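You operate a simulated robot arm through the tools that you are given. There is no shell and no other tool.

You run a simulated robot arm. Do the job below in one go: nothing can be reset, and whatever is moved stays where it is left.

Task
Take the paddle from the top of the sauce table and leave it on the top of the rail cart. Put the steel jug on top of the carton of cup lids. Take the trays from the worktop of the tall cupboard and put it on the middle shelf of the rack. Put the hose nozzle on the far rail table on the hall side. Fetch the card from the small table and set it on the far rail table on the wall side. Put one of the small square pots from the far rail table on the hall side on the cover there. The order is free. Set down upright: steel jug, card.

Only the result counts: the job must be done as asked and must still hold three seconds after the hand-in. Knocking over, shifting, dropping, spilling or breaking anything else fails it. A push-on lid holds only when it is set on centred and level and pressed home; a screw cap is set on level and turned clockwise until tight.

Robot
A 6-joint arm with a two-finger gripper on a trunk, on a base that drives. Base frame: it is fixed to the floor where the robot stands at the start and does not move with it; the origin is under the middle of the robot, x ahead of it, y to its left, z up. Units: m, rad, N and s.
With the tool pointing down near the work surface it reaches from about 0.14 to 0.64 m from the robot's upright axis, wherever it stands. Its first joint turns from -2.897 to 2.897 rad. Places, roughly: card [-6.25, 3.25, 0.75]; carton of cup lids [-7.5, 6.75, 1]; cover (19x29x1 cm) [-5.4, 2.7, 0.7]; far rail table on the hall side [-5.6, 2.7, 0.7]; far rail table on the wall side [-4.4, 5.2, 0.7]; hose nozzle (7x7x16 cm) [-7.4, 7.1, 0.9]; middle shelf of the rack [-8.8, 10.6, 1]; paddle (27x6x2 cm) [-1.9, 0.8, 0.9]; small square pot (7x7x5 cm) [-5.7, 2.7, 0.7]; steel jug (14x9x13 cm) [-7.8, 9.9, 1]; top of the rail cart [2, 0.6, 0.9]; trays (18x23x6 cm) [-7.6, 9.9, 0.9]. Payload 2.45 kg.
Tool frame: the origin (TCP) lies between the finger pads and is the grasp point; the fingertips stand 0.026 m ahead of it; z points along the fingers, y is the line along which they close. Largest opening 0.096 m; the body of the gripper starts 0.069 m behind the TCP.
Orientation is told as [roll, pitch, yaw] about the base's x, y, z axes, in that order, counted from this pose: with the fingers straight down and closing along the base's y, the tool's x points along the base's -x, its y along +y and its z along -z.

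Tools
- The arm moves only by the tool drive_tool. Its argument "plan" is one flat list of numbers, 7 for each row, row after row: the shift along the tool's x, y, z in m, then the turn, a rotation vector about the tool's x, y, z in rad, then the finger opening in m, from 0 to 0.096. In form: [tx, ty, tz, ax, ay, az, fingers, tx, ty, tz, ax, ay, az, fingers, ...]. A call has 1 to 20 rows; each row shifts and turns the commanded pose from where the row before left it, along the tool's axes as they then stand. A row lasts 0.2 s, in which the tool goes at most 0.05 m and 0.15 rad; a call with a longer step from one row to the next is refused whole, and so is a gripper value outside its range. A pose out of reach is approached as far as the arm can. The call stops where the force on the tool passes 40 N (or 10 N more than at its start, if that is more) or the arm is blocked; 0.2 s more then pass. The fingers move at their own pace and stop on an object; they squeeze with about 37 N. The grip force told is the motor's: it shows also when the fingers shut on nothing. Time passes only in rows, and 0.2 s behind the last, so rows that do not move let the fingers close. The reply holds the time, the measured pose of the TCP, the force on the tool along the base axes, the opening and the grip force, in the units named above and with some noise, with the torque about the TCP (base axes, N m) and any sound that the robot's microphone picked up.
- Cameras (640 x 400 px; columns grow to the right, rows downward): "scene" is now at [0.0333, 0.1456, 1.1505]; the picture's right is [-0.15, -0.99, 0.00], its down [-0.26, 0.04, -0.97] and it looks along [0.96, -0.14, -0.26] (base axes); focal length 256 px, centre (320, 200). "wrist" rides on the gripper at [0.081, 0.003, -0.098] in the tool frame; the picture's right is [-0.04, 1.00, 0.00], its down [-0.73, -0.03, -0.68] and it looks along [-0.68, -0.03, 0.73] (tool axes); focal length 256 px, centre (320, 200).
- snapshot(camera): a new picture of that camera. No time passes.
- raise_lower(by): slides the trunk up (or, below 0, down) by that many m; the arm and the scene camera ride with it, the base frame stays. It gives what a move gives, with no picture.
- roll_base(legs): drives the robot by 1 to 6 legs, each [ahead, turn to the left] in m and rad, along the robot's own axes; the way and the turn of a leg run together, so that a leg with both is an arc; at most 1.5 m and 3.142 rad a leg. The arm and the cameras ride along, it lands a little off, and it stops where it bumps. It gives what a move gives.
- head_to(pan, tilt): turns the head with the scene camera to pan (to the left, within 2.705 rad either way) and tilt (down, from -0.506 to 1.204), counted from straight ahead of the robot. It gives what a move gives.
- probe_pixels(camera, pixels): for up to 12 pixels [column, row] of the newest picture of that camera ("zoom" is the newest enlarged one), the place [x, y, z] in the base frame of the surface seen there, good to about 0.003 m. No time passes.
- inspect(camera, box): a new picture of the part [left, top, right, bottom] of that camera's present view, enlarged. No time passes.
- job_done(): hands the job in; it is judged then, once.

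Leave the gripper open and the arm clear of the work at the hand-in unless told otherwise.

The tools are called after "Request:" by a JSON object that holds its "api" and its "payload". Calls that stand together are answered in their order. drive_tool: Moves the arm, as the interface text tells. Its arguments: {"type":"object","properties":{"plan":{"type":"array"}},"required":["plan"]} The other tools are called the same way: raise_lower (by) slides the trunk up or down; roll_base (legs) drives the base; head_to (pan, tilt) turns the head that bears the scene camera; snapshot (camera) takes a picture; probe_pixels (camera, pixels) gives the place of the surface under pixels of a picture; inspect (camera, box) takes an enlarged picture of a part of a camera's view; job_done () hands the job in.

At the start:

```text
clock: 0.0
position: [0.4466, 0.0544, 0.9999]
ee_rot: [-0.002, -0.001, -0.001]
ft_force: [0.7, -0.7, 0.2]
wrist_torque: [-0.01, 0.0, 0.02]
gripper_width: 0.0962
gripper_force: 0.0
trunk travel left (down, up): [-0.15, 0.0]
robot x, y, heading: [-0.0033, -0.0019, -0.001]
head pan, tilt: [-0.147, 0.262]
```

scene: 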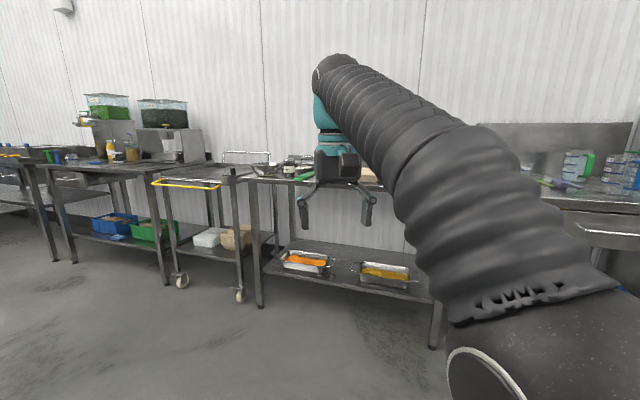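
wrist: 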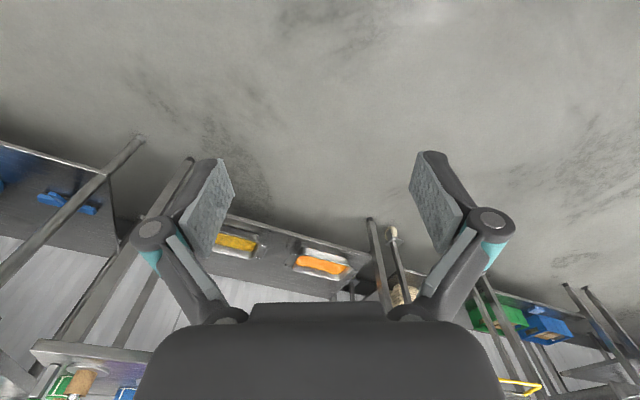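

I see a row of tables against the wall ahead, with a rail cart to the left of centre. I'll pan the head around to learn the hall before moving anything.

Request:
{"api": "head_to", "payload": {"pan": 0.6, "tilt": 0.25}}

Request:
{"api": "snapshot", "payload": {"camera": "scene"}}

Request:
{"api": "head_to", "payload": {"pan": 1.5, "tilt": 0.25}}

Request:
{"api": "snapshot", "payload": {"camera": "scene"}}

Request:
{"api": "head_to", "payload": {"pan": 2.5, "tilt": 0.25}}

Request:
{"api": "snapshot", "payload": {"camera": "scene"}}

Request:
{"api": "head_to", "payload": {"pan": -2.5, "tilt": 0.25}}

Request:
{"api": "snapshot", "payload": {"camera": "scene"}}

Request:
{"api": "head_to", "payload": {"pan": -1.4, "tilt": 0.25}}

Request:
{"api": "snapshot", "payload": {"camera": "scene"}}

```text
clock: 1.1
position: [0.4471, 0.0542, 1.0003]
ee_rot: [-0.002, 0.0, -0.002]
ft_force: [0.4, 0.2, 0.2]
wrist_torque: [-0.04, 0.0, 0.0]
gripper_width: 0.0961
gripper_force: 0.2
trunk travel left (down, up): [-0.15, 0.0]
robot x, y, heading: [0.0045, -0.001, -0.003]
head pan, tilt: [0.6, 0.25]
```

```text
taken
```

scene: 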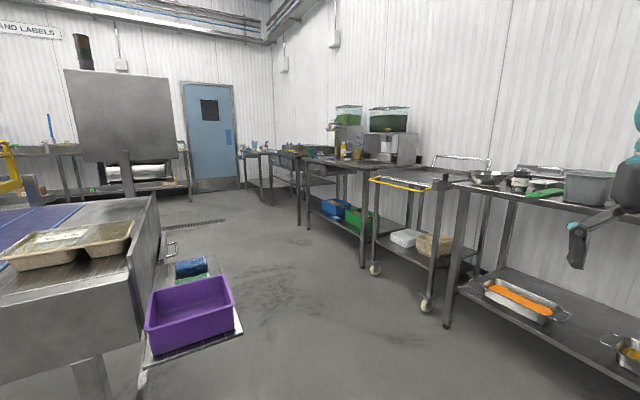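

```text
clock: 2.3
position: [0.4468, 0.0542, 0.9997]
ee_rot: [-0.002, -0.001, 0.0]
ft_force: [1.0, -0.4, -0.8]
wrist_torque: [-0.01, 0.01, 0.0]
gripper_width: 0.0962
gripper_force: 0.1
trunk travel left (down, up): [-0.15, 0.0]
robot x, y, heading: [-0.0013, -0.0026, 0.002]
head pan, tilt: [1.499, 0.25]
```

```text
taken
```

scene: 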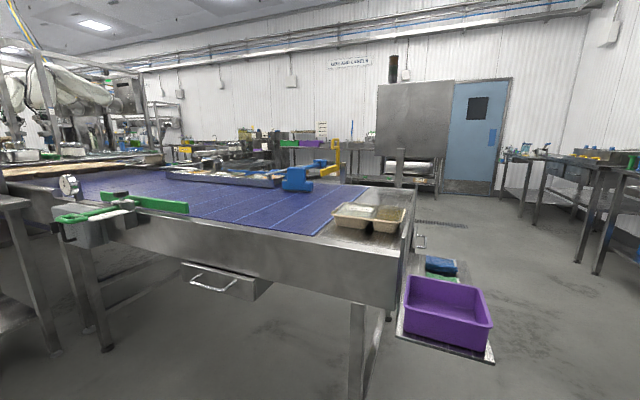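

```text
clock: 3.6
position: [0.4471, 0.0534, 0.9993]
ee_rot: [-0.001, -0.003, -0.001]
ft_force: [-0.6, 1.0, -0.4]
wrist_torque: [0.01, -0.01, -0.02]
gripper_width: 0.0959
gripper_force: 0.1
trunk travel left (down, up): [-0.15, 0.0]
robot x, y, heading: [-0.0047, 0.0024, 0.002]
head pan, tilt: [2.499, 0.25]
```

```text
taken
```

scene: 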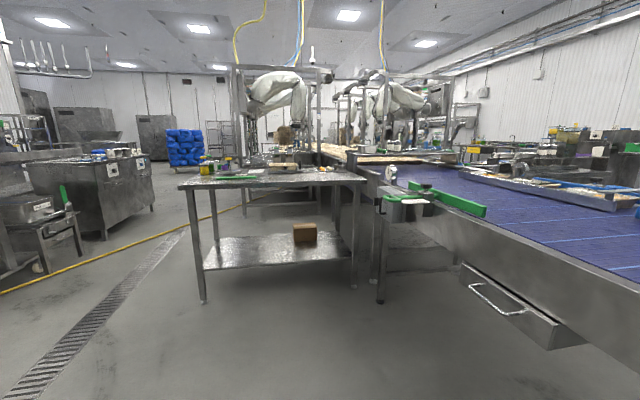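

```text
clock: 7.5
position: [0.4466, 0.0552, 1.0]
ee_rot: [-0.003, -0.002, 0.0]
ft_force: [-1.1, 1.0, 0.3]
wrist_torque: [0.03, -0.01, 0.02]
gripper_width: 0.0959
gripper_force: 0.1
trunk travel left (down, up): [-0.15, 0.0]
robot x, y, heading: [0.0027, -0.0009, -0.003]
head pan, tilt: [-2.499, 0.25]
```

```text
taken
```

scene: 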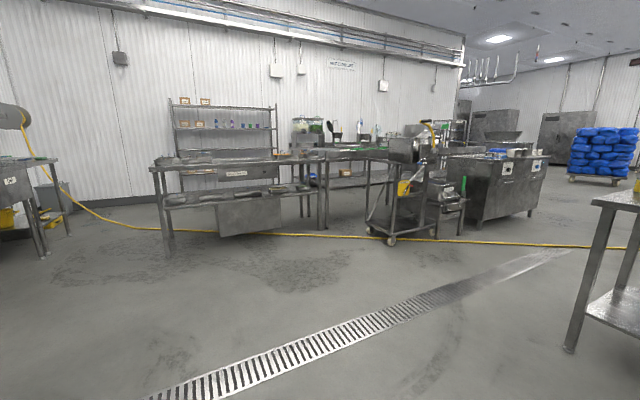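

```text
clock: 8.8
position: [0.4473, 0.053, 1.0004]
ee_rot: [-0.001, -0.001, 0.0]
ft_force: [-0.3, -0.1, -0.3]
wrist_torque: [-0.01, 0.0, 0.01]
gripper_width: 0.0959
gripper_force: 0.2
trunk travel left (down, up): [-0.15, 0.0]
robot x, y, heading: [-0.0014, 0.0011, -0.0]
head pan, tilt: [-1.4, 0.25]
```

```text
taken
```

scene: 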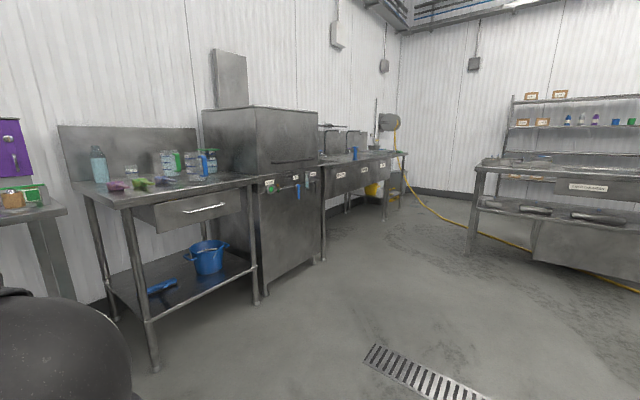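

The sauce table should be the one behind at pan ≈2.6 (green paddle at about 240,178 in that view). I'll look again and probe the map points.

Request:
{"api": "head_to", "payload": {"pan": 2.6, "tilt": 0.35}}

Request:
{"api": "snapshot", "payload": {"camera": "scene"}}

Request:
{"api": "inspect", "payload": {"camera": "scene", "box": [180, 100, 440, 262]}}

```text
clock: 12.1
position: [0.4472, 0.0548, 0.9987]
ee_rot: [-0.003, 0.001, 0.002]
ft_force: [0.0, 0.0, -0.2]
wrist_torque: [-0.01, -0.01, 0.01]
gripper_width: 0.0959
gripper_force: 0.1
trunk travel left (down, up): [-0.15, 0.0]
robot x, y, heading: [-0.0024, -0.0002, 0.007]
head pan, tilt: [2.601, 0.351]
```

```text
taken
```

scene: 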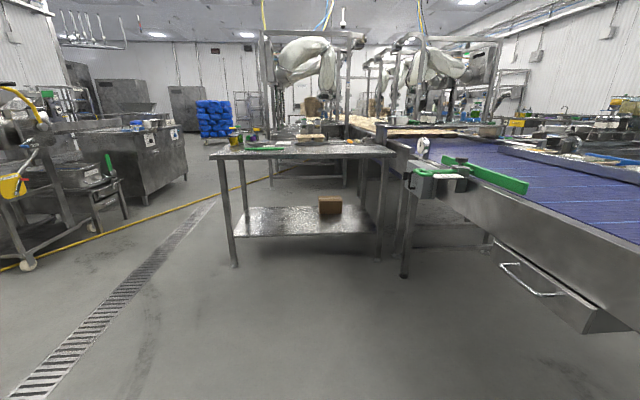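

```text
2.46 times, centred on (310, 181) of scene
```

zoom: 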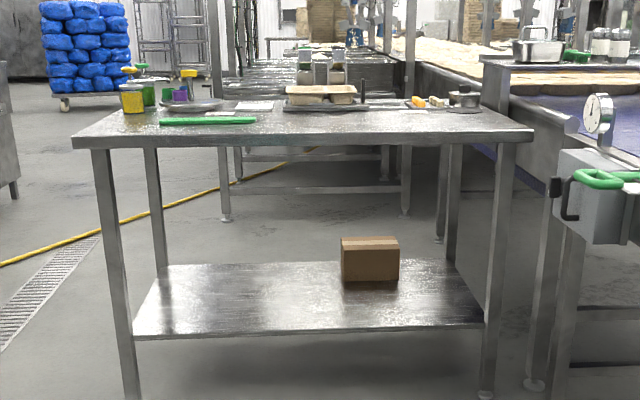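

I see the table with a green paddle at (210,121) of the zoom. Probe it and the table corners and the floor obstacles.

Request:
{"api": "probe_pixels", "payload": {"camera": "zoom", "pixels": [[165, 122], [210, 121], [255, 121], [90, 138], [520, 132], [185, 103], [470, 105], [135, 110], [420, 102], [320, 95], [250, 106], [220, 113]]}}

Request:
{"api": "probe_pixels", "payload": {"camera": "scene", "pixels": [[405, 275], [235, 265], [525, 188], [462, 160], [420, 175], [25, 265], [145, 200], [270, 170], [350, 165], [560, 265], [385, 255], [180, 170]]}}

```text
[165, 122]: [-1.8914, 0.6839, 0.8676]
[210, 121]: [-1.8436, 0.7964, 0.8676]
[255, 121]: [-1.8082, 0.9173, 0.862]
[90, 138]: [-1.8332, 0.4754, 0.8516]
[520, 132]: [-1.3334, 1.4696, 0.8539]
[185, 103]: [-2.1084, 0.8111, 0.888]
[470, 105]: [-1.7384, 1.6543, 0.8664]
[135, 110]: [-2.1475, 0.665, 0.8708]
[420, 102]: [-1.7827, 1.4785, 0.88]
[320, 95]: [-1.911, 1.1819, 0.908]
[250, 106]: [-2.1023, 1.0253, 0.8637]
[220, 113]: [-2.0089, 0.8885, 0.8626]
```

```text
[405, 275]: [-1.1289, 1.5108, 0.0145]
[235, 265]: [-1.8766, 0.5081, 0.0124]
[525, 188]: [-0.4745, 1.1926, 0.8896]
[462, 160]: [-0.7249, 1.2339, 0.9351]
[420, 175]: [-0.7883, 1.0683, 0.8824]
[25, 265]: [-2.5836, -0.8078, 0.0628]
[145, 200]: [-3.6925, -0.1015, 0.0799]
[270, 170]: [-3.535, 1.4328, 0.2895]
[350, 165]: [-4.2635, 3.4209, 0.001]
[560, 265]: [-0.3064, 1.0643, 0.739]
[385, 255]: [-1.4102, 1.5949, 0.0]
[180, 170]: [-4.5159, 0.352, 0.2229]
```

Next I look down at the robot's own base to learn its footprint, and at the rail cart ahead.

Request:
{"api": "head_to", "payload": {"pan": 1.57, "tilt": 1.2}}

Request:
{"api": "snapshot", "payload": {"camera": "scene"}}

Request:
{"api": "head_to", "payload": {"pan": 0.3, "tilt": 0.3}}

Request:
{"api": "snapshot", "payload": {"camera": "scene"}}

Request:
{"api": "inspect", "payload": {"camera": "scene", "box": [200, 110, 440, 260]}}

```text
clock: 13.4
position: [0.448, 0.0542, 0.9987]
ee_rot: [-0.003, -0.001, -0.001]
ft_force: [0.2, -0.4, 0.6]
wrist_torque: [0.01, -0.02, 0.0]
gripper_width: 0.0962
gripper_force: 0.1
trunk travel left (down, up): [-0.15, 0.0]
robot x, y, heading: [0.0008, -0.0024, 0.003]
head pan, tilt: [1.571, 1.201]
```

```text
taken
```

scene: 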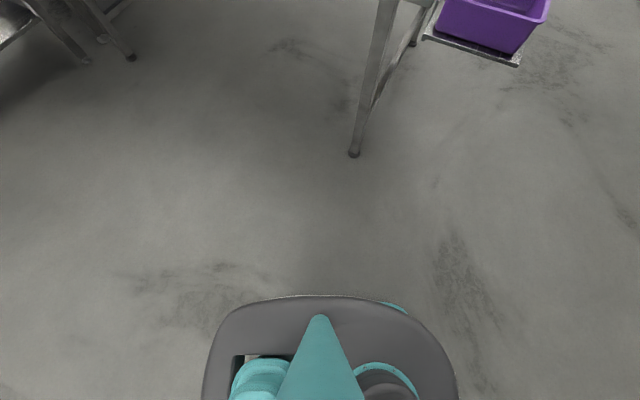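

```text
clock: 14.8
position: [0.4469, 0.0539, 1.0005]
ee_rot: [-0.002, 0.001, -0.001]
ft_force: [0.4, 0.3, -0.4]
wrist_torque: [-0.01, -0.02, 0.0]
gripper_width: 0.096
gripper_force: 0.1
trunk travel left (down, up): [-0.15, 0.0]
robot x, y, heading: [-0.0014, 0.0019, 0.002]
head pan, tilt: [0.3, 0.3]
```

```text
taken
```

scene: 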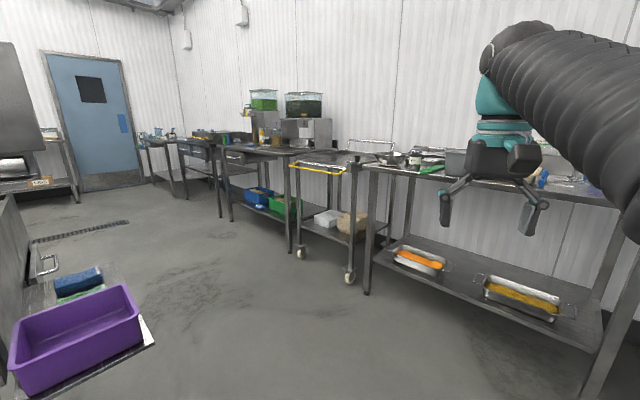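

```text
2.67 times, centred on (320, 185) of scene
```

zoom: 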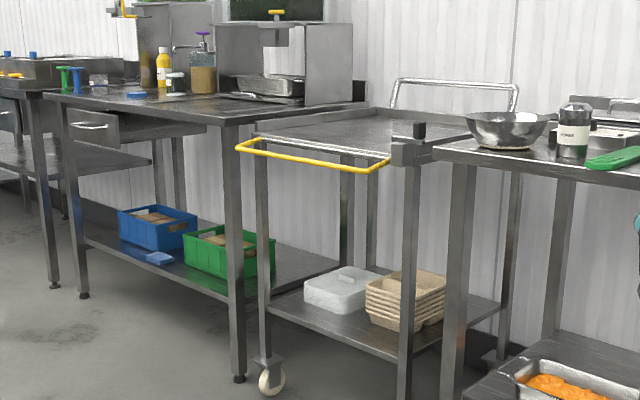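

The rail cart is the one with the yellow handle; its top is at (370,130) of the zoom. Probe it and neighbouring obstacles.

Request:
{"api": "probe_pixels", "payload": {"camera": "zoom", "pixels": [[262, 130], [400, 152], [470, 130], [375, 112], [340, 130], [380, 135], [320, 168], [240, 146], [270, 380], [440, 150], [235, 130], [510, 85]]}}

Request:
{"api": "head_to", "payload": {"pan": 1.0, "tilt": 1.2}}

Request:
{"api": "snapshot", "payload": {"camera": "scene"}}

Request:
{"api": "probe_pixels", "payload": {"camera": "scene", "pixels": [[320, 300], [230, 330], [420, 330], [200, 390], [450, 390], [320, 100]]}}

```text
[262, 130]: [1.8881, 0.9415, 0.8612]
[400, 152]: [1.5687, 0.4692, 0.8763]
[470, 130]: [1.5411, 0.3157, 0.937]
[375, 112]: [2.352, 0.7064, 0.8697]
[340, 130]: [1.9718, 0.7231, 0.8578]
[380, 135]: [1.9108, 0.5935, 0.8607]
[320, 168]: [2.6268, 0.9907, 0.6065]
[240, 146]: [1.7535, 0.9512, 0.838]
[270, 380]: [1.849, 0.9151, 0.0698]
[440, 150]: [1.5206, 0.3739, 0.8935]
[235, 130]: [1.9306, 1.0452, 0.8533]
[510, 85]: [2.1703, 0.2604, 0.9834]
```

```text
clock: 16.0
position: [0.4471, 0.0539, 1.0002]
ee_rot: [-0.001, -0.001, -0.001]
ft_force: [-0.2, 0.0, -0.9]
wrist_torque: [0.02, 0.01, 0.0]
gripper_width: 0.0959
gripper_force: 0.1
trunk travel left (down, up): [-0.15, 0.0]
robot x, y, heading: [0.001, -0.001, -0.002]
head pan, tilt: [1.0, 1.201]
```

```text
taken
```

scene: 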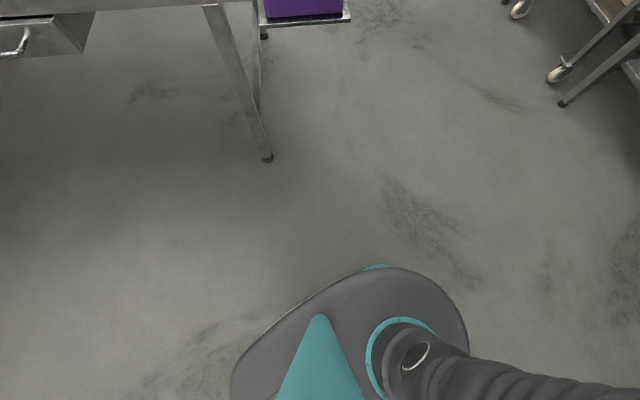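

```text
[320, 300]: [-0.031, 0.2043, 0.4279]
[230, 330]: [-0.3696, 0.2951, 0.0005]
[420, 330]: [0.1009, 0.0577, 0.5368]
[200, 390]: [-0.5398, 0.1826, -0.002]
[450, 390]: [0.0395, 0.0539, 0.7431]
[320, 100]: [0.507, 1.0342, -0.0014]
```

The base half-width is roughly 0.25 m. The sauce table front edge runs from (-1.83,0.48) to (-1.33,1.47). I'll turn to face it and drive about 1 m towards (-1.40,0.575), then re-check.

Request:
{"api": "roll_base", "payload": {"legs": [[0, 2.75], [1.1, 0]]}}

Request:
{"api": "head_to", "payload": {"pan": 0.0, "tilt": 0.6}}

Request:
{"api": "snapshot", "payload": {"camera": "scene"}}

Request:
{"api": "snapshot", "payload": {"camera": "wrist"}}

```text
clock: 28.2
position: [-1.4602, 0.5069, 1.0007]
ee_rot: [-0.002, -0.003, 2.779]
ft_force: [-0.5, -0.6, 1.4]
wrist_torque: [0.0, 0.0, -0.01]
gripper_width: 0.0959
gripper_force: 0.2
trunk travel left (down, up): [-0.15, 0.0]
robot x, y, heading: [-1.0265, 0.3976, 2.771]
head pan, tilt: [1.0, 1.201]
```

```text
clock: 29.4
position: [-1.46, 0.5068, 1.0005]
ee_rot: [-0.002, 0.0, 2.778]
ft_force: [0.0, -0.2, -0.3]
wrist_torque: [0.04, 0.03, 0.02]
gripper_width: 0.096
gripper_force: 0.1
trunk travel left (down, up): [-0.15, 0.0]
robot x, y, heading: [-1.0258, 0.3978, 2.775]
head pan, tilt: [0.0, 0.6]
```

```text
taken
```

scene: 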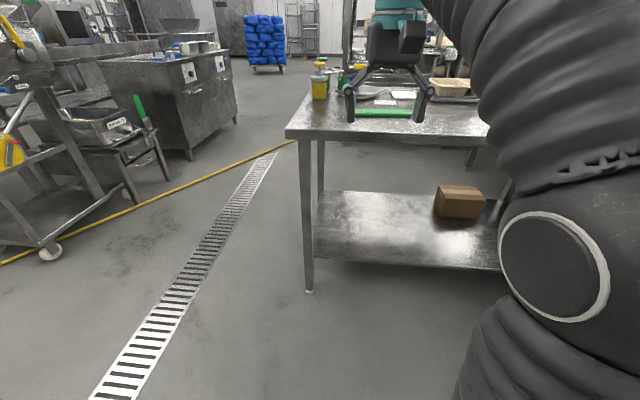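

```text
taken
```

wrist: 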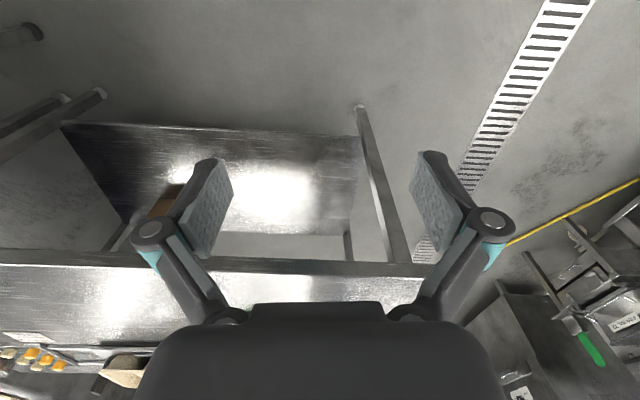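

I'm at (-1.026,0.398) heading 2.775. The green paddle is at (385,113) of the scene picture; enlarge and probe it.

Request:
{"api": "inspect", "payload": {"camera": "scene", "box": [280, 50, 500, 188]}}

Request:
{"api": "probe_pixels", "payload": {"camera": "scene", "pixels": [[357, 113], [370, 113], [385, 113], [400, 114], [410, 114], [290, 137], [308, 290], [320, 95], [388, 104]]}}

```text
2.90 times, centred on (390, 119) of scene
```

zoom: 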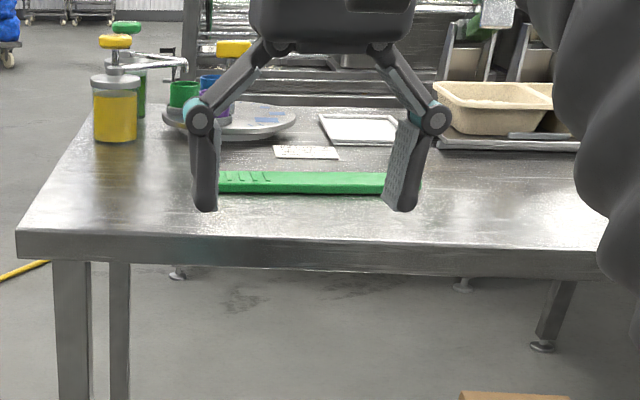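

```text
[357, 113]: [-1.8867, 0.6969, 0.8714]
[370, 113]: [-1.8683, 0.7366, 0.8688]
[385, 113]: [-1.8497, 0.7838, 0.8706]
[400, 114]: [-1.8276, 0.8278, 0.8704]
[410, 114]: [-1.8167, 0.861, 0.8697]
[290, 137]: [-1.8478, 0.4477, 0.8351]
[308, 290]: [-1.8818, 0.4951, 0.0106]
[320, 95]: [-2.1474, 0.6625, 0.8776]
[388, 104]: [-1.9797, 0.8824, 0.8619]
```

The paddle's centre is about (-1.85,0.785), top z≈0.870, long axis along the table edge. I'll turn slightly right and roll 0.40 m closer so it's about 0.5 m ahead.

Request:
{"api": "roll_base", "payload": {"legs": [[0, -0.075], [0.4, 0]]}}

Request:
{"api": "snapshot", "payload": {"camera": "scene"}}

Request:
{"api": "snapshot", "payload": {"camera": "wrist"}}

```text
clock: 32.4
position: [-1.8139, 0.7115, 1.0005]
ee_rot: [-0.005, -0.004, 2.702]
ft_force: [-0.5, -0.3, -0.4]
wrist_torque: [0.0, 0.01, -0.01]
gripper_width: 0.0958
gripper_force: 0.1
trunk travel left (down, up): [-0.15, 0.0]
robot x, y, heading: [-1.3882, 0.5701, 2.7]
head pan, tilt: [0.0, 0.6]
```

```text
taken
```

scene: 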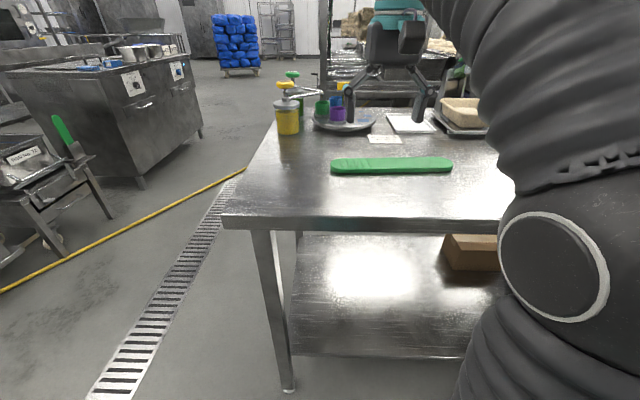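

```text
taken
```

wrist: 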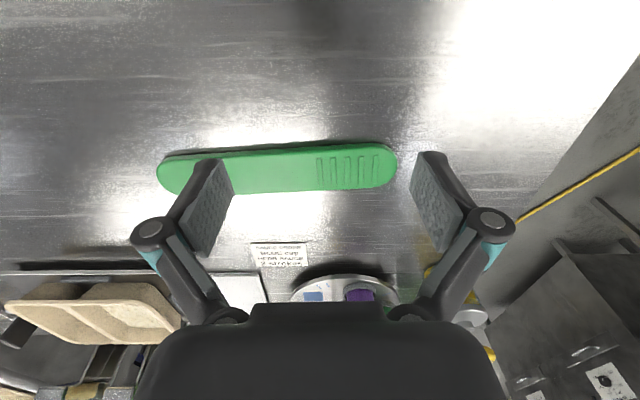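

The paddle is plainly in view at (392,166). Probe its ends, sides and the bare tabletop.

Request:
{"api": "probe_pixels", "payload": {"camera": "scene", "pixels": [[334, 167], [450, 165], [392, 160], [392, 171], [392, 190], [330, 190], [470, 190], [384, 139]]}}

Request:
{"api": "probe_pixels", "payload": {"camera": "wrist", "pixels": [[160, 172], [395, 165], [280, 150], [282, 190], [320, 155], [325, 185], [280, 80]]}}

```text
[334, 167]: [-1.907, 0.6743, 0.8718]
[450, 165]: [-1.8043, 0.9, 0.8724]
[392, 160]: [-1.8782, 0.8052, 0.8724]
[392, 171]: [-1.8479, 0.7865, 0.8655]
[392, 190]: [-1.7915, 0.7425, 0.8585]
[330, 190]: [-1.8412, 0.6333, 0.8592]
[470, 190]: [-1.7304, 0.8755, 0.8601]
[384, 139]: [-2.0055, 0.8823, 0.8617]
```

```text
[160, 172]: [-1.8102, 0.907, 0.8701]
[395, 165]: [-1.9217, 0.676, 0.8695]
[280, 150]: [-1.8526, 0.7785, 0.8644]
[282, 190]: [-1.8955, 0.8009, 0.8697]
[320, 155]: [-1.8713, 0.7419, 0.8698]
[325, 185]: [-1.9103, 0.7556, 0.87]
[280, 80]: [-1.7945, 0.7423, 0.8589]
```

Tabletop z≈0.859, paddle top ≈0.871, centre ≈(-1.869,0.790), long axis at 1.121 rad. I'll move above the centre and turn the hand ~90° so the fingers close across its 6 cm width.

Request:
{"api": "drive_tool", "payload": {"plan": [-0.0277, -0.0159, 0, 0, 0, 0, 0.096, -0.0277, -0.0159, 0, 0, 0, 0, 0.096, -0.0277, -0.0159, 0, 0, 0, 0, 0.096, 0, 0, 0, 0, 0, 0.1437, 0.096, 0, 0, 0, 0, 0, 0.1437, 0.096, 0, 0, 0, 0, 0, 0.1437, 0.096, 0, 0, 0, 0, 0, 0.1437, 0.096, 0, 0, 0, 0, 0, 0.1437, 0.096, 0, 0, 0, 0, 0, 0.1437, 0.096, 0, 0, 0, 0, 0, 0.1437, 0.096, 0, 0, 0, 0, 0, 0.1437, 0.096, 0, 0, 0, 0, 0, 0.1437, 0.096, 0, 0, 0, 0, 0, 0.1437, 0.096, 0, 0, 0, 0, 0, 0.1437, 0.096, 0, 0, 0, 0, 0, 0, 0.096]}}

Request:
{"api": "snapshot", "payload": {"camera": "wrist"}}

Request:
{"api": "snapshot", "payload": {"camera": "scene"}}

```text
clock: 35.6
position: [-1.8649, 0.7884, 0.9891]
ee_rot: [0.002, -0.001, 1.121]
ft_force: [0.4, 0.4, 0.7]
wrist_torque: [0.07, -0.01, 0.01]
gripper_width: 0.0962
gripper_force: 0.1
out of reach, approached as far as the arm can: row 2, 3
trunk travel left (down, up): [-0.15, 0.0]
robot x, y, heading: [-1.3903, 0.5713, 2.708]
head pan, tilt: [0.0, 0.6]
```

```text
taken
```

wrist: 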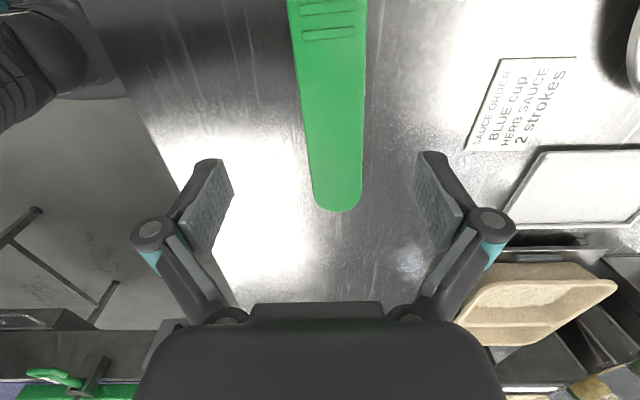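

```text
taken
```

scene: 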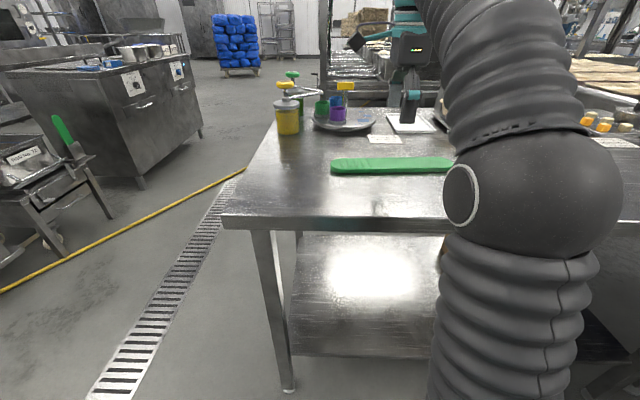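

The hand is turned and above the paddle (limit of reach at that height, it sagged 1 cm). Going down will bring it well in reach; descend 8 cm first and check.

Request:
{"api": "drive_tool", "payload": {"plan": [0, 0, 0.04, 0, 0, 0, 0.096, 0, 0, 0.04, 0, 0, 0, 0.096, 0, 0, 0, 0, 0, 0, 0.096]}}

Request:
{"api": "snapshot", "payload": {"camera": "wrist"}}

```text
clock: 36.4
position: [-1.8664, 0.7884, 0.9091]
ee_rot: [0.001, -0.002, 1.122]
ft_force: [0.4, -0.5, 0.9]
wrist_torque: [0.01, 0.0, 0.01]
gripper_width: 0.0959
gripper_force: 0.1
trunk travel left (down, up): [-0.15, 0.0]
robot x, y, heading: [-1.388, 0.5715, 2.706]
head pan, tilt: [0.0, 0.6]
```

```text
taken
```

wrist: 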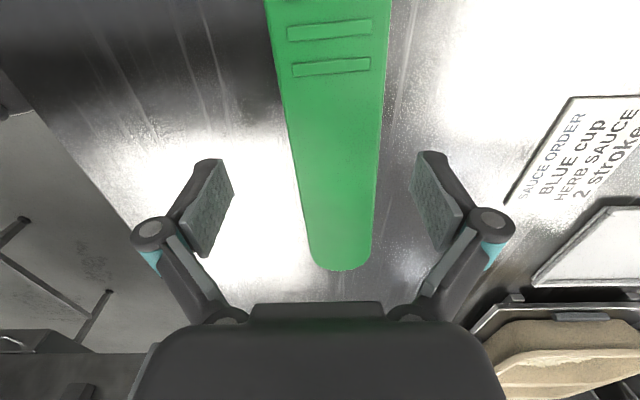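

The paddle is well between the fingers. Descend to TCP z≈0.888 (tips just above the table) and close.

Request:
{"api": "drive_tool", "payload": {"plan": [0, 0, 0.0105, 0, 0, 0, 0.096, 0, 0, 0.0105, 0, 0, 0, 0.096, 0, 0, 0, 0, 0, 0, 0.096, 0, 0, 0, 0, 0, 0, 0.03, 0, 0, 0, 0, 0, 0, 0.03, 0, 0, 0, 0, 0, 0, 0.03, 0, 0, 0, 0, 0, 0, 0.03]}}

Request:
{"api": "snapshot", "payload": {"camera": "wrist"}}

```text
clock: 38.0
position: [-1.8644, 0.7877, 0.8899]
ee_rot: [0.005, -0.004, 1.121]
ft_force: [4.8, -2.7, 25.2]
wrist_torque: [-0.09, -0.14, 0.0]
gripper_width: 0.0544
gripper_force: 37.3
trunk travel left (down, up): [-0.15, 0.0]
robot x, y, heading: [-1.3847, 0.5683, 2.704]
head pan, tilt: [0.0, 0.6]
```

```text
taken
```

wrist: 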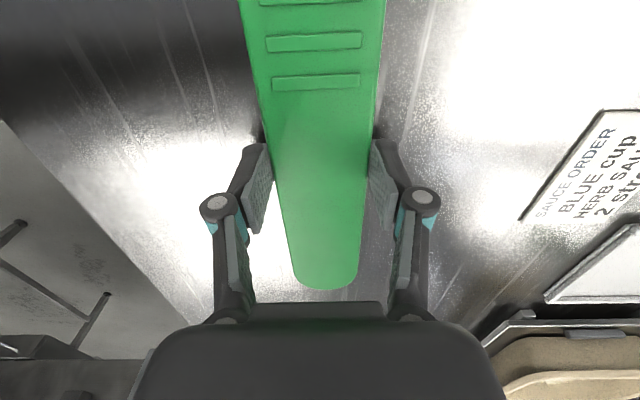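

The fingers stopped at 54 mm on the paddle (25 N up-force from the tips touching the table). Lift and check.

Request:
{"api": "drive_tool", "payload": {"plan": [0, 0, -0.01, 0, 0, 0, 0.03, 0, 0, -0.03, 0, 0, 0, 0.03, 0, 0, -0.03, 0, 0, 0, 0.03, 0, 0, -0.02, 0, 0, 0, 0.03]}}

Request:
{"api": "snapshot", "payload": {"camera": "wrist"}}

Request:
{"api": "snapshot", "payload": {"camera": "scene"}}

```text
clock: 39.0
position: [-1.8683, 0.7887, 0.9788]
ee_rot: [-0.001, -0.003, 1.122]
ft_force: [0.8, 0.7, 0.3]
wrist_torque: [0.0, 0.01, 0.02]
gripper_width: 0.03
gripper_force: 0.0
trunk travel left (down, up): [-0.15, 0.0]
robot x, y, heading: [-1.3891, 0.5666, 2.703]
head pan, tilt: [0.0, 0.6]
```

```text
taken
```

wrist: 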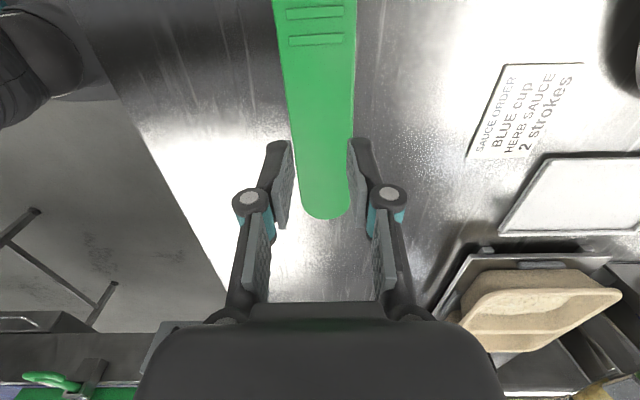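

```text
taken
```

scene: 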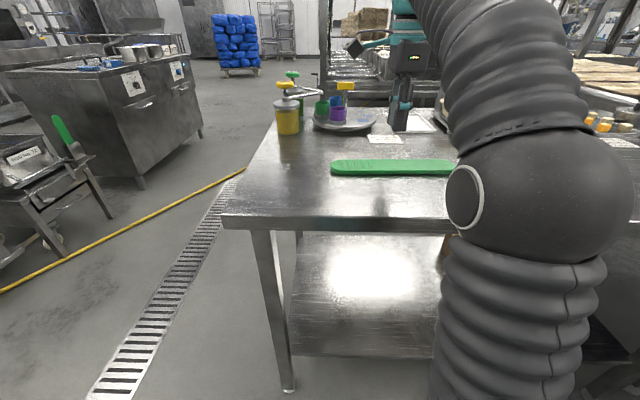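

The fingers slipped off: they held only the rounded upper edge. I'll reopen, check the paddle's place, and go lower, feeling for the table.

Request:
{"api": "drive_tool", "payload": {"plan": [0, 0, 0, 0, 0, 0, 0.096, 0, 0, 0, 0, 0, 0, 0.096, 0, 0, 0, 0, 0, 0, 0.096]}}

Request:
{"api": "snapshot", "payload": {"camera": "wrist"}}

Request:
{"api": "probe_pixels", "payload": {"camera": "wrist", "pixels": [[325, 205], [300, 150], [325, 150], [348, 150], [286, 60], [318, 60], [350, 60], [380, 150], [265, 150], [280, 60], [362, 60], [318, 15]]}}

```text
clock: 39.8
position: [-1.8676, 0.7876, 0.9772]
ee_rot: [0.0, -0.002, 1.122]
ft_force: [-0.3, -0.4, 0.2]
wrist_torque: [-0.03, 0.01, -0.03]
gripper_width: 0.0959
gripper_force: 0.0
trunk travel left (down, up): [-0.15, 0.0]
robot x, y, heading: [-1.3891, 0.5709, 2.701]
head pan, tilt: [0.0, 0.6]
```

```text
taken
```

wrist: 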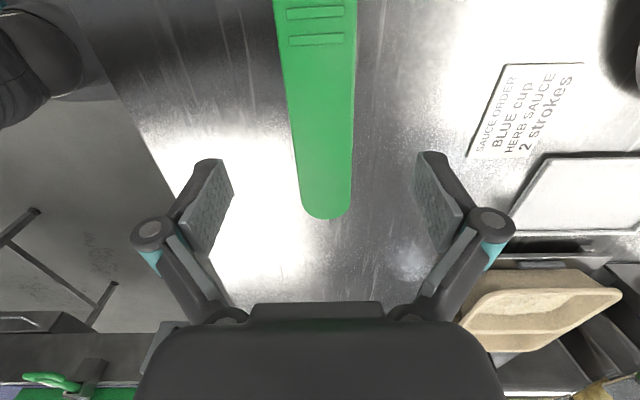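

```text
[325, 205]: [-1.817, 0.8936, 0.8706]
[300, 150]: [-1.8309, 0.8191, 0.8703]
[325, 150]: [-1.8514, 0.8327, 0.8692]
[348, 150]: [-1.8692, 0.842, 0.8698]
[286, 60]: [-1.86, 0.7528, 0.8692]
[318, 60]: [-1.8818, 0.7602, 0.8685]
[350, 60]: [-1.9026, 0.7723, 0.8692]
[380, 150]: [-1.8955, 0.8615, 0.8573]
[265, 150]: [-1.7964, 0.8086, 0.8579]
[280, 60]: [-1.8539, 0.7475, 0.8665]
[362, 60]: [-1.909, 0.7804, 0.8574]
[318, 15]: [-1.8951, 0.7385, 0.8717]
```

The paddle hasn't moved. Descend to z≈0.888 with fingers open and read the force before closing.

Request:
{"api": "drive_tool", "payload": {"plan": [0, 0, 0.04, 0, 0, 0, 0.096, 0, 0, 0.03, 0, 0, 0, 0.096, 0, 0, 0.015, 0, 0, 0, 0.096, 0, 0, 0.004, 0, 0, 0, 0.096, 0, 0, 0, 0, 0, 0, 0.096]}}

```text
clock: 41.0
position: [-1.8664, 0.7886, 0.889]
ee_rot: [0.002, -0.003, 1.12]
ft_force: [-0.1, 0.5, -1.0]
wrist_torque: [-0.02, -0.01, 0.0]
gripper_width: 0.096
gripper_force: 0.0
trunk travel left (down, up): [-0.15, 0.0]
robot x, y, heading: [-1.387, 0.5708, 2.7]
head pan, tilt: [0.0, 0.6]
```

No contact yet. Continue down in 1.5 mm steps.

Request:
{"api": "drive_tool", "payload": {"plan": [0, 0, 0.0015, 0, 0, 0, 0.096, 0, 0, 0.0015, 0, 0, 0, 0.096, 0, 0, 0, 0, 0, 0, 0.096]}}

```text
clock: 41.8
position: [-1.8667, 0.7868, 0.8868]
ee_rot: [0.0, -0.002, 1.123]
ft_force: [0.8, -0.1, 0.5]
wrist_torque: [-0.01, 0.03, -0.02]
gripper_width: 0.0959
gripper_force: 0.1
trunk travel left (down, up): [-0.15, 0.0]
robot x, y, heading: [-1.3858, 0.5673, 2.698]
head pan, tilt: [0.0, 0.6]
```

Still free. One more small step, then see.

Request:
{"api": "drive_tool", "payload": {"plan": [0, 0, 0.0015, 0, 0, 0, 0.096, 0, 0, 0.001, 0, 0, 0, 0.096, 0, 0, 0, 0, 0, 0, 0.096]}}

```text
clock: 42.6
position: [-1.8664, 0.787, 0.8832]
ee_rot: [0.0, -0.002, 1.123]
ft_force: [0.1, 1.0, -0.5]
wrist_torque: [-0.02, 0.04, 0.0]
gripper_width: 0.0961
gripper_force: 0.0
trunk travel left (down, up): [-0.15, 0.0]
robot x, y, heading: [-1.3878, 0.5698, 2.703]
head pan, tilt: [0.0, 0.6]
```

Still no contact at 0.8835. Close here and read.

Request:
{"api": "drive_tool", "payload": {"plan": [0, 0, 0, 0, 0, 0, 0.05, 0, 0, 0, 0, 0, 0, 0.04, 0, 0, 0, 0, 0, 0, 0.03, 0, 0, 0, 0, 0, 0, 0.03]}}

Request:
{"api": "inspect", "payload": {"camera": "wrist", "box": [180, 60, 480, 340]}}

```text
clock: 43.6
position: [-1.8647, 0.7886, 0.8834]
ee_rot: [0.001, -0.002, 1.122]
ft_force: [-0.5, 1.0, 6.8]
wrist_torque: [0.0, -0.07, 0.07]
gripper_width: 0.0539
gripper_force: 37.1
trunk travel left (down, up): [-0.15, 0.0]
robot x, y, heading: [-1.3874, 0.5692, 2.7]
head pan, tilt: [0.0, 0.6]
```

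```text
1.43 times, centred on (330, 200) of wrist
```

zoom: 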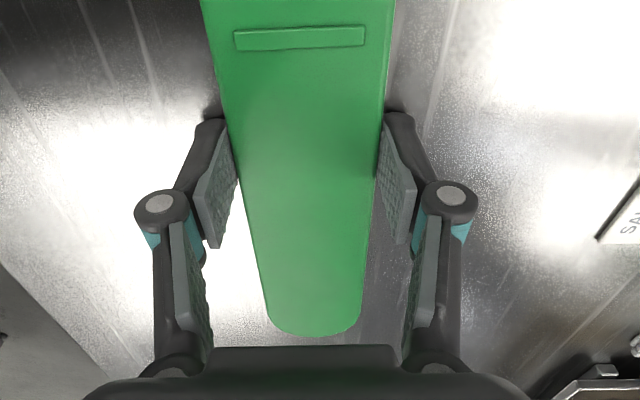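

Now only 7 N up-force and a full grip. Lift gently and check.

Request:
{"api": "drive_tool", "payload": {"plan": [0, 0, -0.005, 0, 0, 0, 0.03, 0, 0, -0.01, 0, 0, 0, 0.03, 0, 0, -0.015, 0, 0, 0, 0.03, 0, 0, -0.02, 0, 0, 0, 0.03, 0, 0, 0, 0, 0, 0, 0.03]}}

Request:
{"api": "snapshot", "payload": {"camera": "wrist"}}

```text
clock: 44.8
position: [-1.8659, 0.787, 0.9336]
ee_rot: [0.0, -0.003, 1.123]
ft_force: [0.9, -0.8, -1.8]
wrist_torque: [0.01, -0.04, -0.03]
gripper_width: 0.0541
gripper_force: 36.9
trunk travel left (down, up): [-0.15, 0.0]
robot x, y, heading: [-1.3843, 0.5697, 2.709]
head pan, tilt: [0.0, 0.6]
```

```text
taken
```

wrist: 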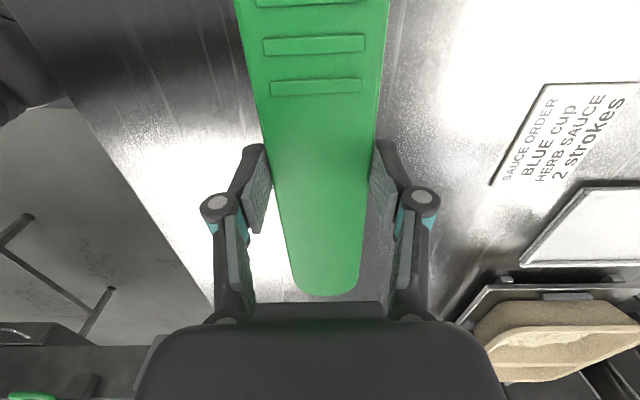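

The paddle is held (54 mm, 37 N). Lift it further and draw it back towards the robot.

Request:
{"api": "drive_tool", "payload": {"plan": [0, 0, -0.03, 0, 0, 0, 0.03, 0, -0.025, -0.02, 0, 0, 0, 0.03, 0, -0.04, 0, 0, 0, 0, 0.03, 0, -0.02, 0, 0, 0, 0, 0.03, 0, 0, 0, 0, 0, 0, 0.03]}}

Request:
{"api": "roll_base", "payload": {"legs": [[-1.3, 0]]}}

Request:
{"api": "head_to", "payload": {"pan": -2.1, "tilt": 0.5}}

Request:
{"api": "snapshot", "payload": {"camera": "scene"}}

```text
clock: 46.0
position: [-1.7887, 0.7491, 0.9832]
ee_rot: [0.0, -0.002, 1.123]
ft_force: [-0.1, -0.1, -1.9]
wrist_torque: [-0.04, 0.0, -0.02]
gripper_width: 0.0542
gripper_force: 37.2
trunk travel left (down, up): [-0.15, 0.0]
robot x, y, heading: [-1.3881, 0.5707, 2.701]
head pan, tilt: [0.0, 0.6]
```

```text
clock: 52.5
position: [-0.6246, 0.2049, 0.983]
ee_rot: [0.0, -0.001, 1.13]
ft_force: [1.4, 0.0, -1.0]
wrist_torque: [-0.01, 0.02, 0.01]
gripper_width: 0.0544
gripper_force: 36.9
trunk travel left (down, up): [-0.15, 0.0]
robot x, y, heading: [-0.2225, 0.0258, 2.708]
head pan, tilt: [0.0, 0.6]
```

```text
clock: 54.5
position: [-0.625, 0.204, 0.9833]
ee_rot: [-0.001, -0.003, 1.131]
ft_force: [0.7, -0.1, -0.5]
wrist_torque: [0.0, 0.02, 0.0]
gripper_width: 0.0543
gripper_force: 36.8
trunk travel left (down, up): [-0.15, 0.0]
robot x, y, heading: [-0.2239, 0.0278, 2.712]
head pan, tilt: [-2.1, 0.499]
```

```text
taken
```

scene: 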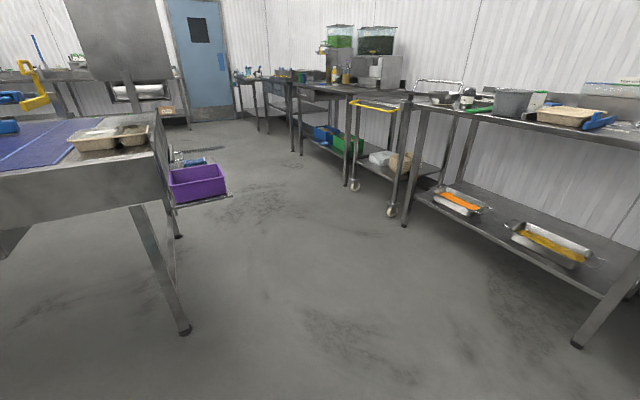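

I see the purple tub at (198,183) and the cart. Probe these for the route.

Request:
{"api": "probe_pixels", "payload": {"camera": "scene", "pixels": [[228, 196], [205, 205], [187, 330], [404, 225], [356, 188], [392, 212], [350, 103], [398, 110], [580, 345], [400, 100], [340, 98], [175, 175]]}}

Request:
{"api": "inspect", "payload": {"camera": "scene", "box": [320, 60, 480, 160]}}

```text
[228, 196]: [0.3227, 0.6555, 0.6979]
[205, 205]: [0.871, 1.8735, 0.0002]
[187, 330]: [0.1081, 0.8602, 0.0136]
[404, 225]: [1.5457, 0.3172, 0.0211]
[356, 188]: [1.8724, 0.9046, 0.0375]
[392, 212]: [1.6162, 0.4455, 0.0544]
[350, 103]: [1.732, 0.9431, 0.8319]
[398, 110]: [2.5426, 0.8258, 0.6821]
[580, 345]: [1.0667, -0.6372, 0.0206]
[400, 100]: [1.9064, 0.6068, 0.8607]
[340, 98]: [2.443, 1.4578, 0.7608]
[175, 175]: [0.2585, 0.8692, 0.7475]
```

```text
4.00 times, centred on (400, 110) of scene
```

zoom: 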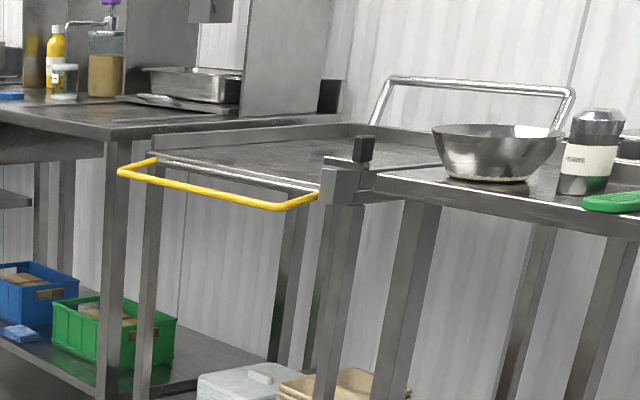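

The tub's corner is at about (0.32,0.66), so I'll route via (0.8,0.15) and then to a stance near (1.38,0.86) facing the cart.

Request:
{"api": "roll_base", "payload": {"legs": [[0, -2.59], [1.03, 0]]}}

Request:
{"api": "head_to", "payload": {"pan": 0.6, "tilt": 0.5}}

Request:
{"api": "snapshot", "payload": {"camera": "scene"}}

```text
clock: 66.0
position: [1.2461, 0.1484, 0.9839]
ee_rot: [0.002, -0.001, -1.502]
ft_force: [-0.7, -0.4, -0.7]
wrist_torque: [0.04, -0.01, 0.01]
gripper_width: 0.0543
gripper_force: 36.7
trunk travel left (down, up): [-0.15, 0.0]
robot x, y, heading: [0.812, 0.1044, 0.077]
head pan, tilt: [-2.1, 0.499]
```

```text
clock: 68.4
position: [1.2468, 0.1491, 0.9835]
ee_rot: [0.002, -0.003, -1.5]
ft_force: [0.3, 0.2, -1.2]
wrist_torque: [0.0, 0.0, 0.03]
gripper_width: 0.054
gripper_force: 37.1
trunk travel left (down, up): [-0.15, 0.0]
robot x, y, heading: [0.8083, 0.1065, 0.082]
head pan, tilt: [0.6, 0.499]
```

```text
taken
```

scene: 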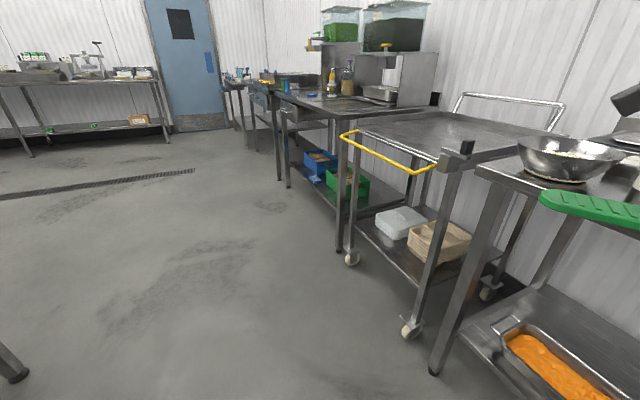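

Good view of the cart top. Probe its surface, edges and the neighbouring table.

Request:
{"api": "probe_pixels", "payload": {"camera": "scene", "pixels": [[345, 137], [415, 172], [365, 130], [435, 155], [440, 130], [410, 115], [530, 140], [465, 150], [455, 118], [335, 115], [400, 140], [485, 130]]}}

Request:
{"api": "inspect", "payload": {"camera": "scene", "box": [330, 80, 570, 230]}}

```text
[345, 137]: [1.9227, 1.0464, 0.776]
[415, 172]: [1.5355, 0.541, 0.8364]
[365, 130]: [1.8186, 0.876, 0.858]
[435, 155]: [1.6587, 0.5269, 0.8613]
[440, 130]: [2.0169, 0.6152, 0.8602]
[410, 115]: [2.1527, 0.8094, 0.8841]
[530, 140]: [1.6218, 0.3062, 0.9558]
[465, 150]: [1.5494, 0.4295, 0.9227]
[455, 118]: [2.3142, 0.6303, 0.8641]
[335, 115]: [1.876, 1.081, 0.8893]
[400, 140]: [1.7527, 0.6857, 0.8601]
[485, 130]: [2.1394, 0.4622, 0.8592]
```

```text
2.67 times, centred on (450, 155) of scene
```

zoom: 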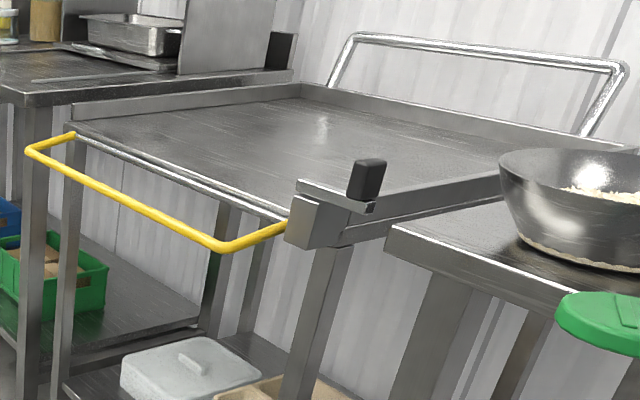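

Cart surface z≈0.860, front rail from (1.82,0.88) to (1.65,0.50), inward direction ≈-0.42 rad. I'll place the paddle parallel to the front edge at about (1.845,0.641), standing at (1.343,0.866).

Request:
{"api": "roll_base", "payload": {"legs": [[0, 0.878], [0.93, 0], [0, -1.38]]}}

Request:
{"api": "head_to", "payload": {"pan": 0.1, "tilt": 0.6}}

Request:
{"api": "snapshot", "payload": {"camera": "scene"}}

Request:
{"api": "snapshot", "payload": {"camera": "wrist"}}

```text
clock: 79.0
position: [1.7468, 0.7242, 0.9832]
ee_rot: [0.001, -0.001, -1.967]
ft_force: [0.4, -0.7, -1.1]
wrist_torque: [0.02, -0.01, 0.0]
gripper_width: 0.0541
gripper_force: 36.8
trunk travel left (down, up): [-0.15, 0.0]
robot x, y, heading: [1.3374, 0.8851, -0.386]
head pan, tilt: [0.6, 0.499]
```

```text
clock: 79.9
position: [1.7462, 0.7248, 0.9831]
ee_rot: [0.0, -0.002, -1.967]
ft_force: [0.5, -1.0, -1.2]
wrist_torque: [0.0, 0.0, -0.01]
gripper_width: 0.054
gripper_force: 36.8
trunk travel left (down, up): [-0.15, 0.0]
robot x, y, heading: [1.3376, 0.8831, -0.389]
head pan, tilt: [0.099, 0.6]
```

```text
taken
```

scene: 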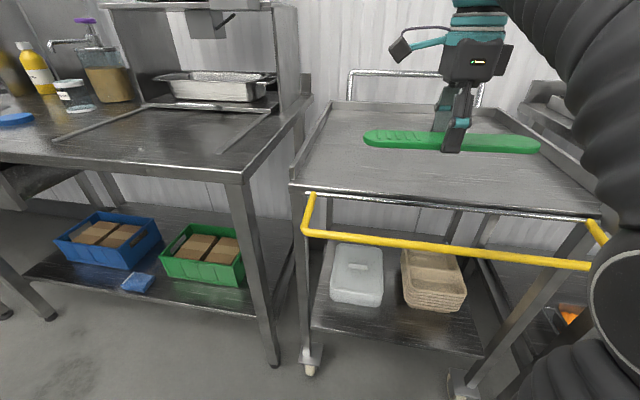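

```text
taken
```

wrist: 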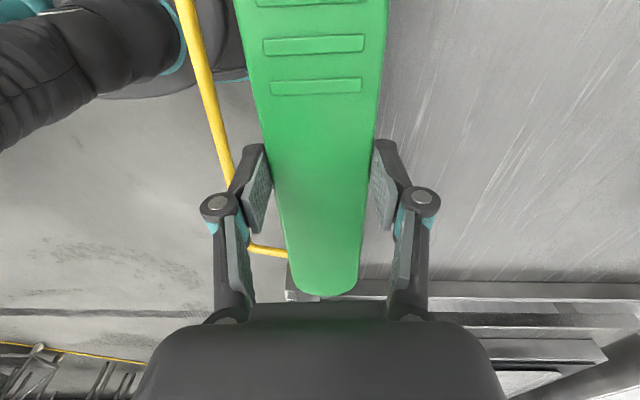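

The paddle is over the cart front. Probe the cart top's edges from here for an exact spot.

Request:
{"api": "probe_pixels", "payload": {"camera": "scene", "pixels": [[300, 188], [595, 212], [450, 196], [400, 170], [500, 180], [345, 180], [560, 195], [330, 110], [450, 170], [450, 190], [310, 225], [585, 265]]}}

```text
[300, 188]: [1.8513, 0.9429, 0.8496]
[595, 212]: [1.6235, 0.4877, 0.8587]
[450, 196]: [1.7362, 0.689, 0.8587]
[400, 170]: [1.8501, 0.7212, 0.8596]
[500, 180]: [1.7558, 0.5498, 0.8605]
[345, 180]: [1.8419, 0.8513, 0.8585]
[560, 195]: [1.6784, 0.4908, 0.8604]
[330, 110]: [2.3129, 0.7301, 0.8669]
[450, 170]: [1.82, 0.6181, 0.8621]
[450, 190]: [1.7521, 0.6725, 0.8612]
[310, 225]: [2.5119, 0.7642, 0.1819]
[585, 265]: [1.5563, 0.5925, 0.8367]
```

Front edge mid is about (1.737,0.715), inward -0.46 rad. Lower 5 cm, move ~12 cm inward to (1.845,0.66), align, then lower to 0.89.

Request:
{"api": "drive_tool", "payload": {"plan": [0, 0, 0.03, 0, 0, 0, 0.03, 0, 0, 0.02, 0, 0, 0, 0.03, -0.0054, 0.029, 0, 0, 0, 0, 0.03, -0.0054, 0.029, 0, 0, 0, 0, 0.03, -0.0054, 0.029, 0, 0, 0, 0, 0.03, -0.0054, 0.029, 0, 0, 0, 0.068, 0.03, 0, 0, 0.025, 0, 0, 0, 0.03, 0, 0, 0.015, 0, 0, 0, 0.03, 0, 0, 0, 0, 0, 0, 0.03]}}

Request:
{"api": "snapshot", "payload": {"camera": "scene"}}

Request:
{"api": "snapshot", "payload": {"camera": "wrist"}}

```text
clock: 81.9
position: [1.8464, 0.6591, 0.8918]
ee_rot: [0.003, -0.001, -2.036]
ft_force: [0.1, 0.1, -1.0]
wrist_torque: [-0.03, 0.0, 0.0]
gripper_width: 0.054
gripper_force: 37.2
trunk travel left (down, up): [-0.15, 0.0]
robot x, y, heading: [1.339, 0.8854, -0.382]
head pan, tilt: [0.099, 0.6]
```

```text
taken
```

scene: 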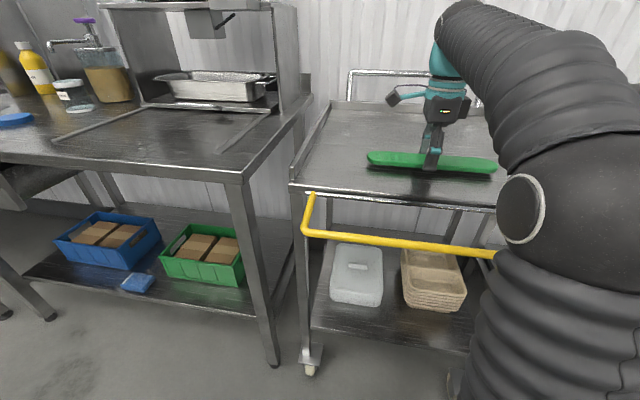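

```text
taken
```

wrist: 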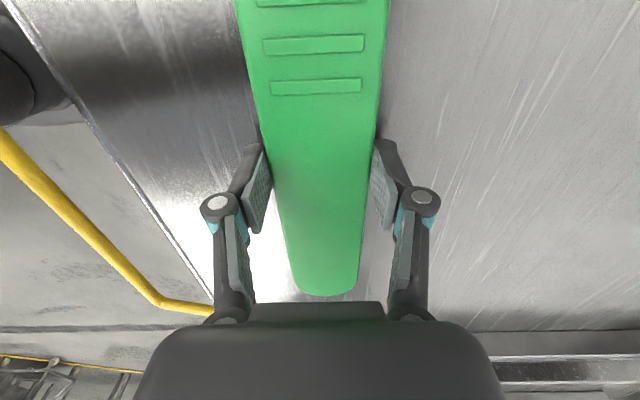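

The paddle hovers flat over the cart. Lower in small steps until touch, then open.

Request:
{"api": "drive_tool", "payload": {"plan": [0, 0, 0.0025, 0, 0, 0, 0.03, 0, 0, 0.002, 0, 0, 0, 0.03, 0, 0, 0.001, 0, 0, 0, 0.03, 0, 0, 0, 0, 0, 0, 0.03]}}

```text
clock: 82.9
position: [1.8452, 0.6597, 0.8884]
ee_rot: [0.001, -0.001, -2.036]
ft_force: [0.1, 0.1, -1.0]
wrist_torque: [0.01, -0.02, -0.03]
gripper_width: 0.0544
gripper_force: 37.4
trunk travel left (down, up): [-0.15, 0.0]
robot x, y, heading: [1.3382, 0.8815, -0.392]
head pan, tilt: [0.099, 0.6]
```

No contact yet; down another 3 mm in steps.

Request:
{"api": "drive_tool", "payload": {"plan": [0, 0, 0.0015, 0, 0, 0, 0.03, 0, 0, 0.001, 0, 0, 0, 0.03, 0, 0, 0.0005, 0, 0, 0, 0.03, 0, 0, 0, 0, 0, 0, 0.03]}}

```text
clock: 83.9
position: [1.8457, 0.6591, 0.8856]
ee_rot: [-0.001, -0.001, -2.035]
ft_force: [-0.7, -0.1, -0.2]
wrist_torque: [0.04, 0.0, -0.01]
gripper_width: 0.0542
gripper_force: 36.7
trunk travel left (down, up): [-0.15, 0.0]
robot x, y, heading: [1.3415, 0.8791, -0.387]
head pan, tilt: [0.099, 0.6]
```

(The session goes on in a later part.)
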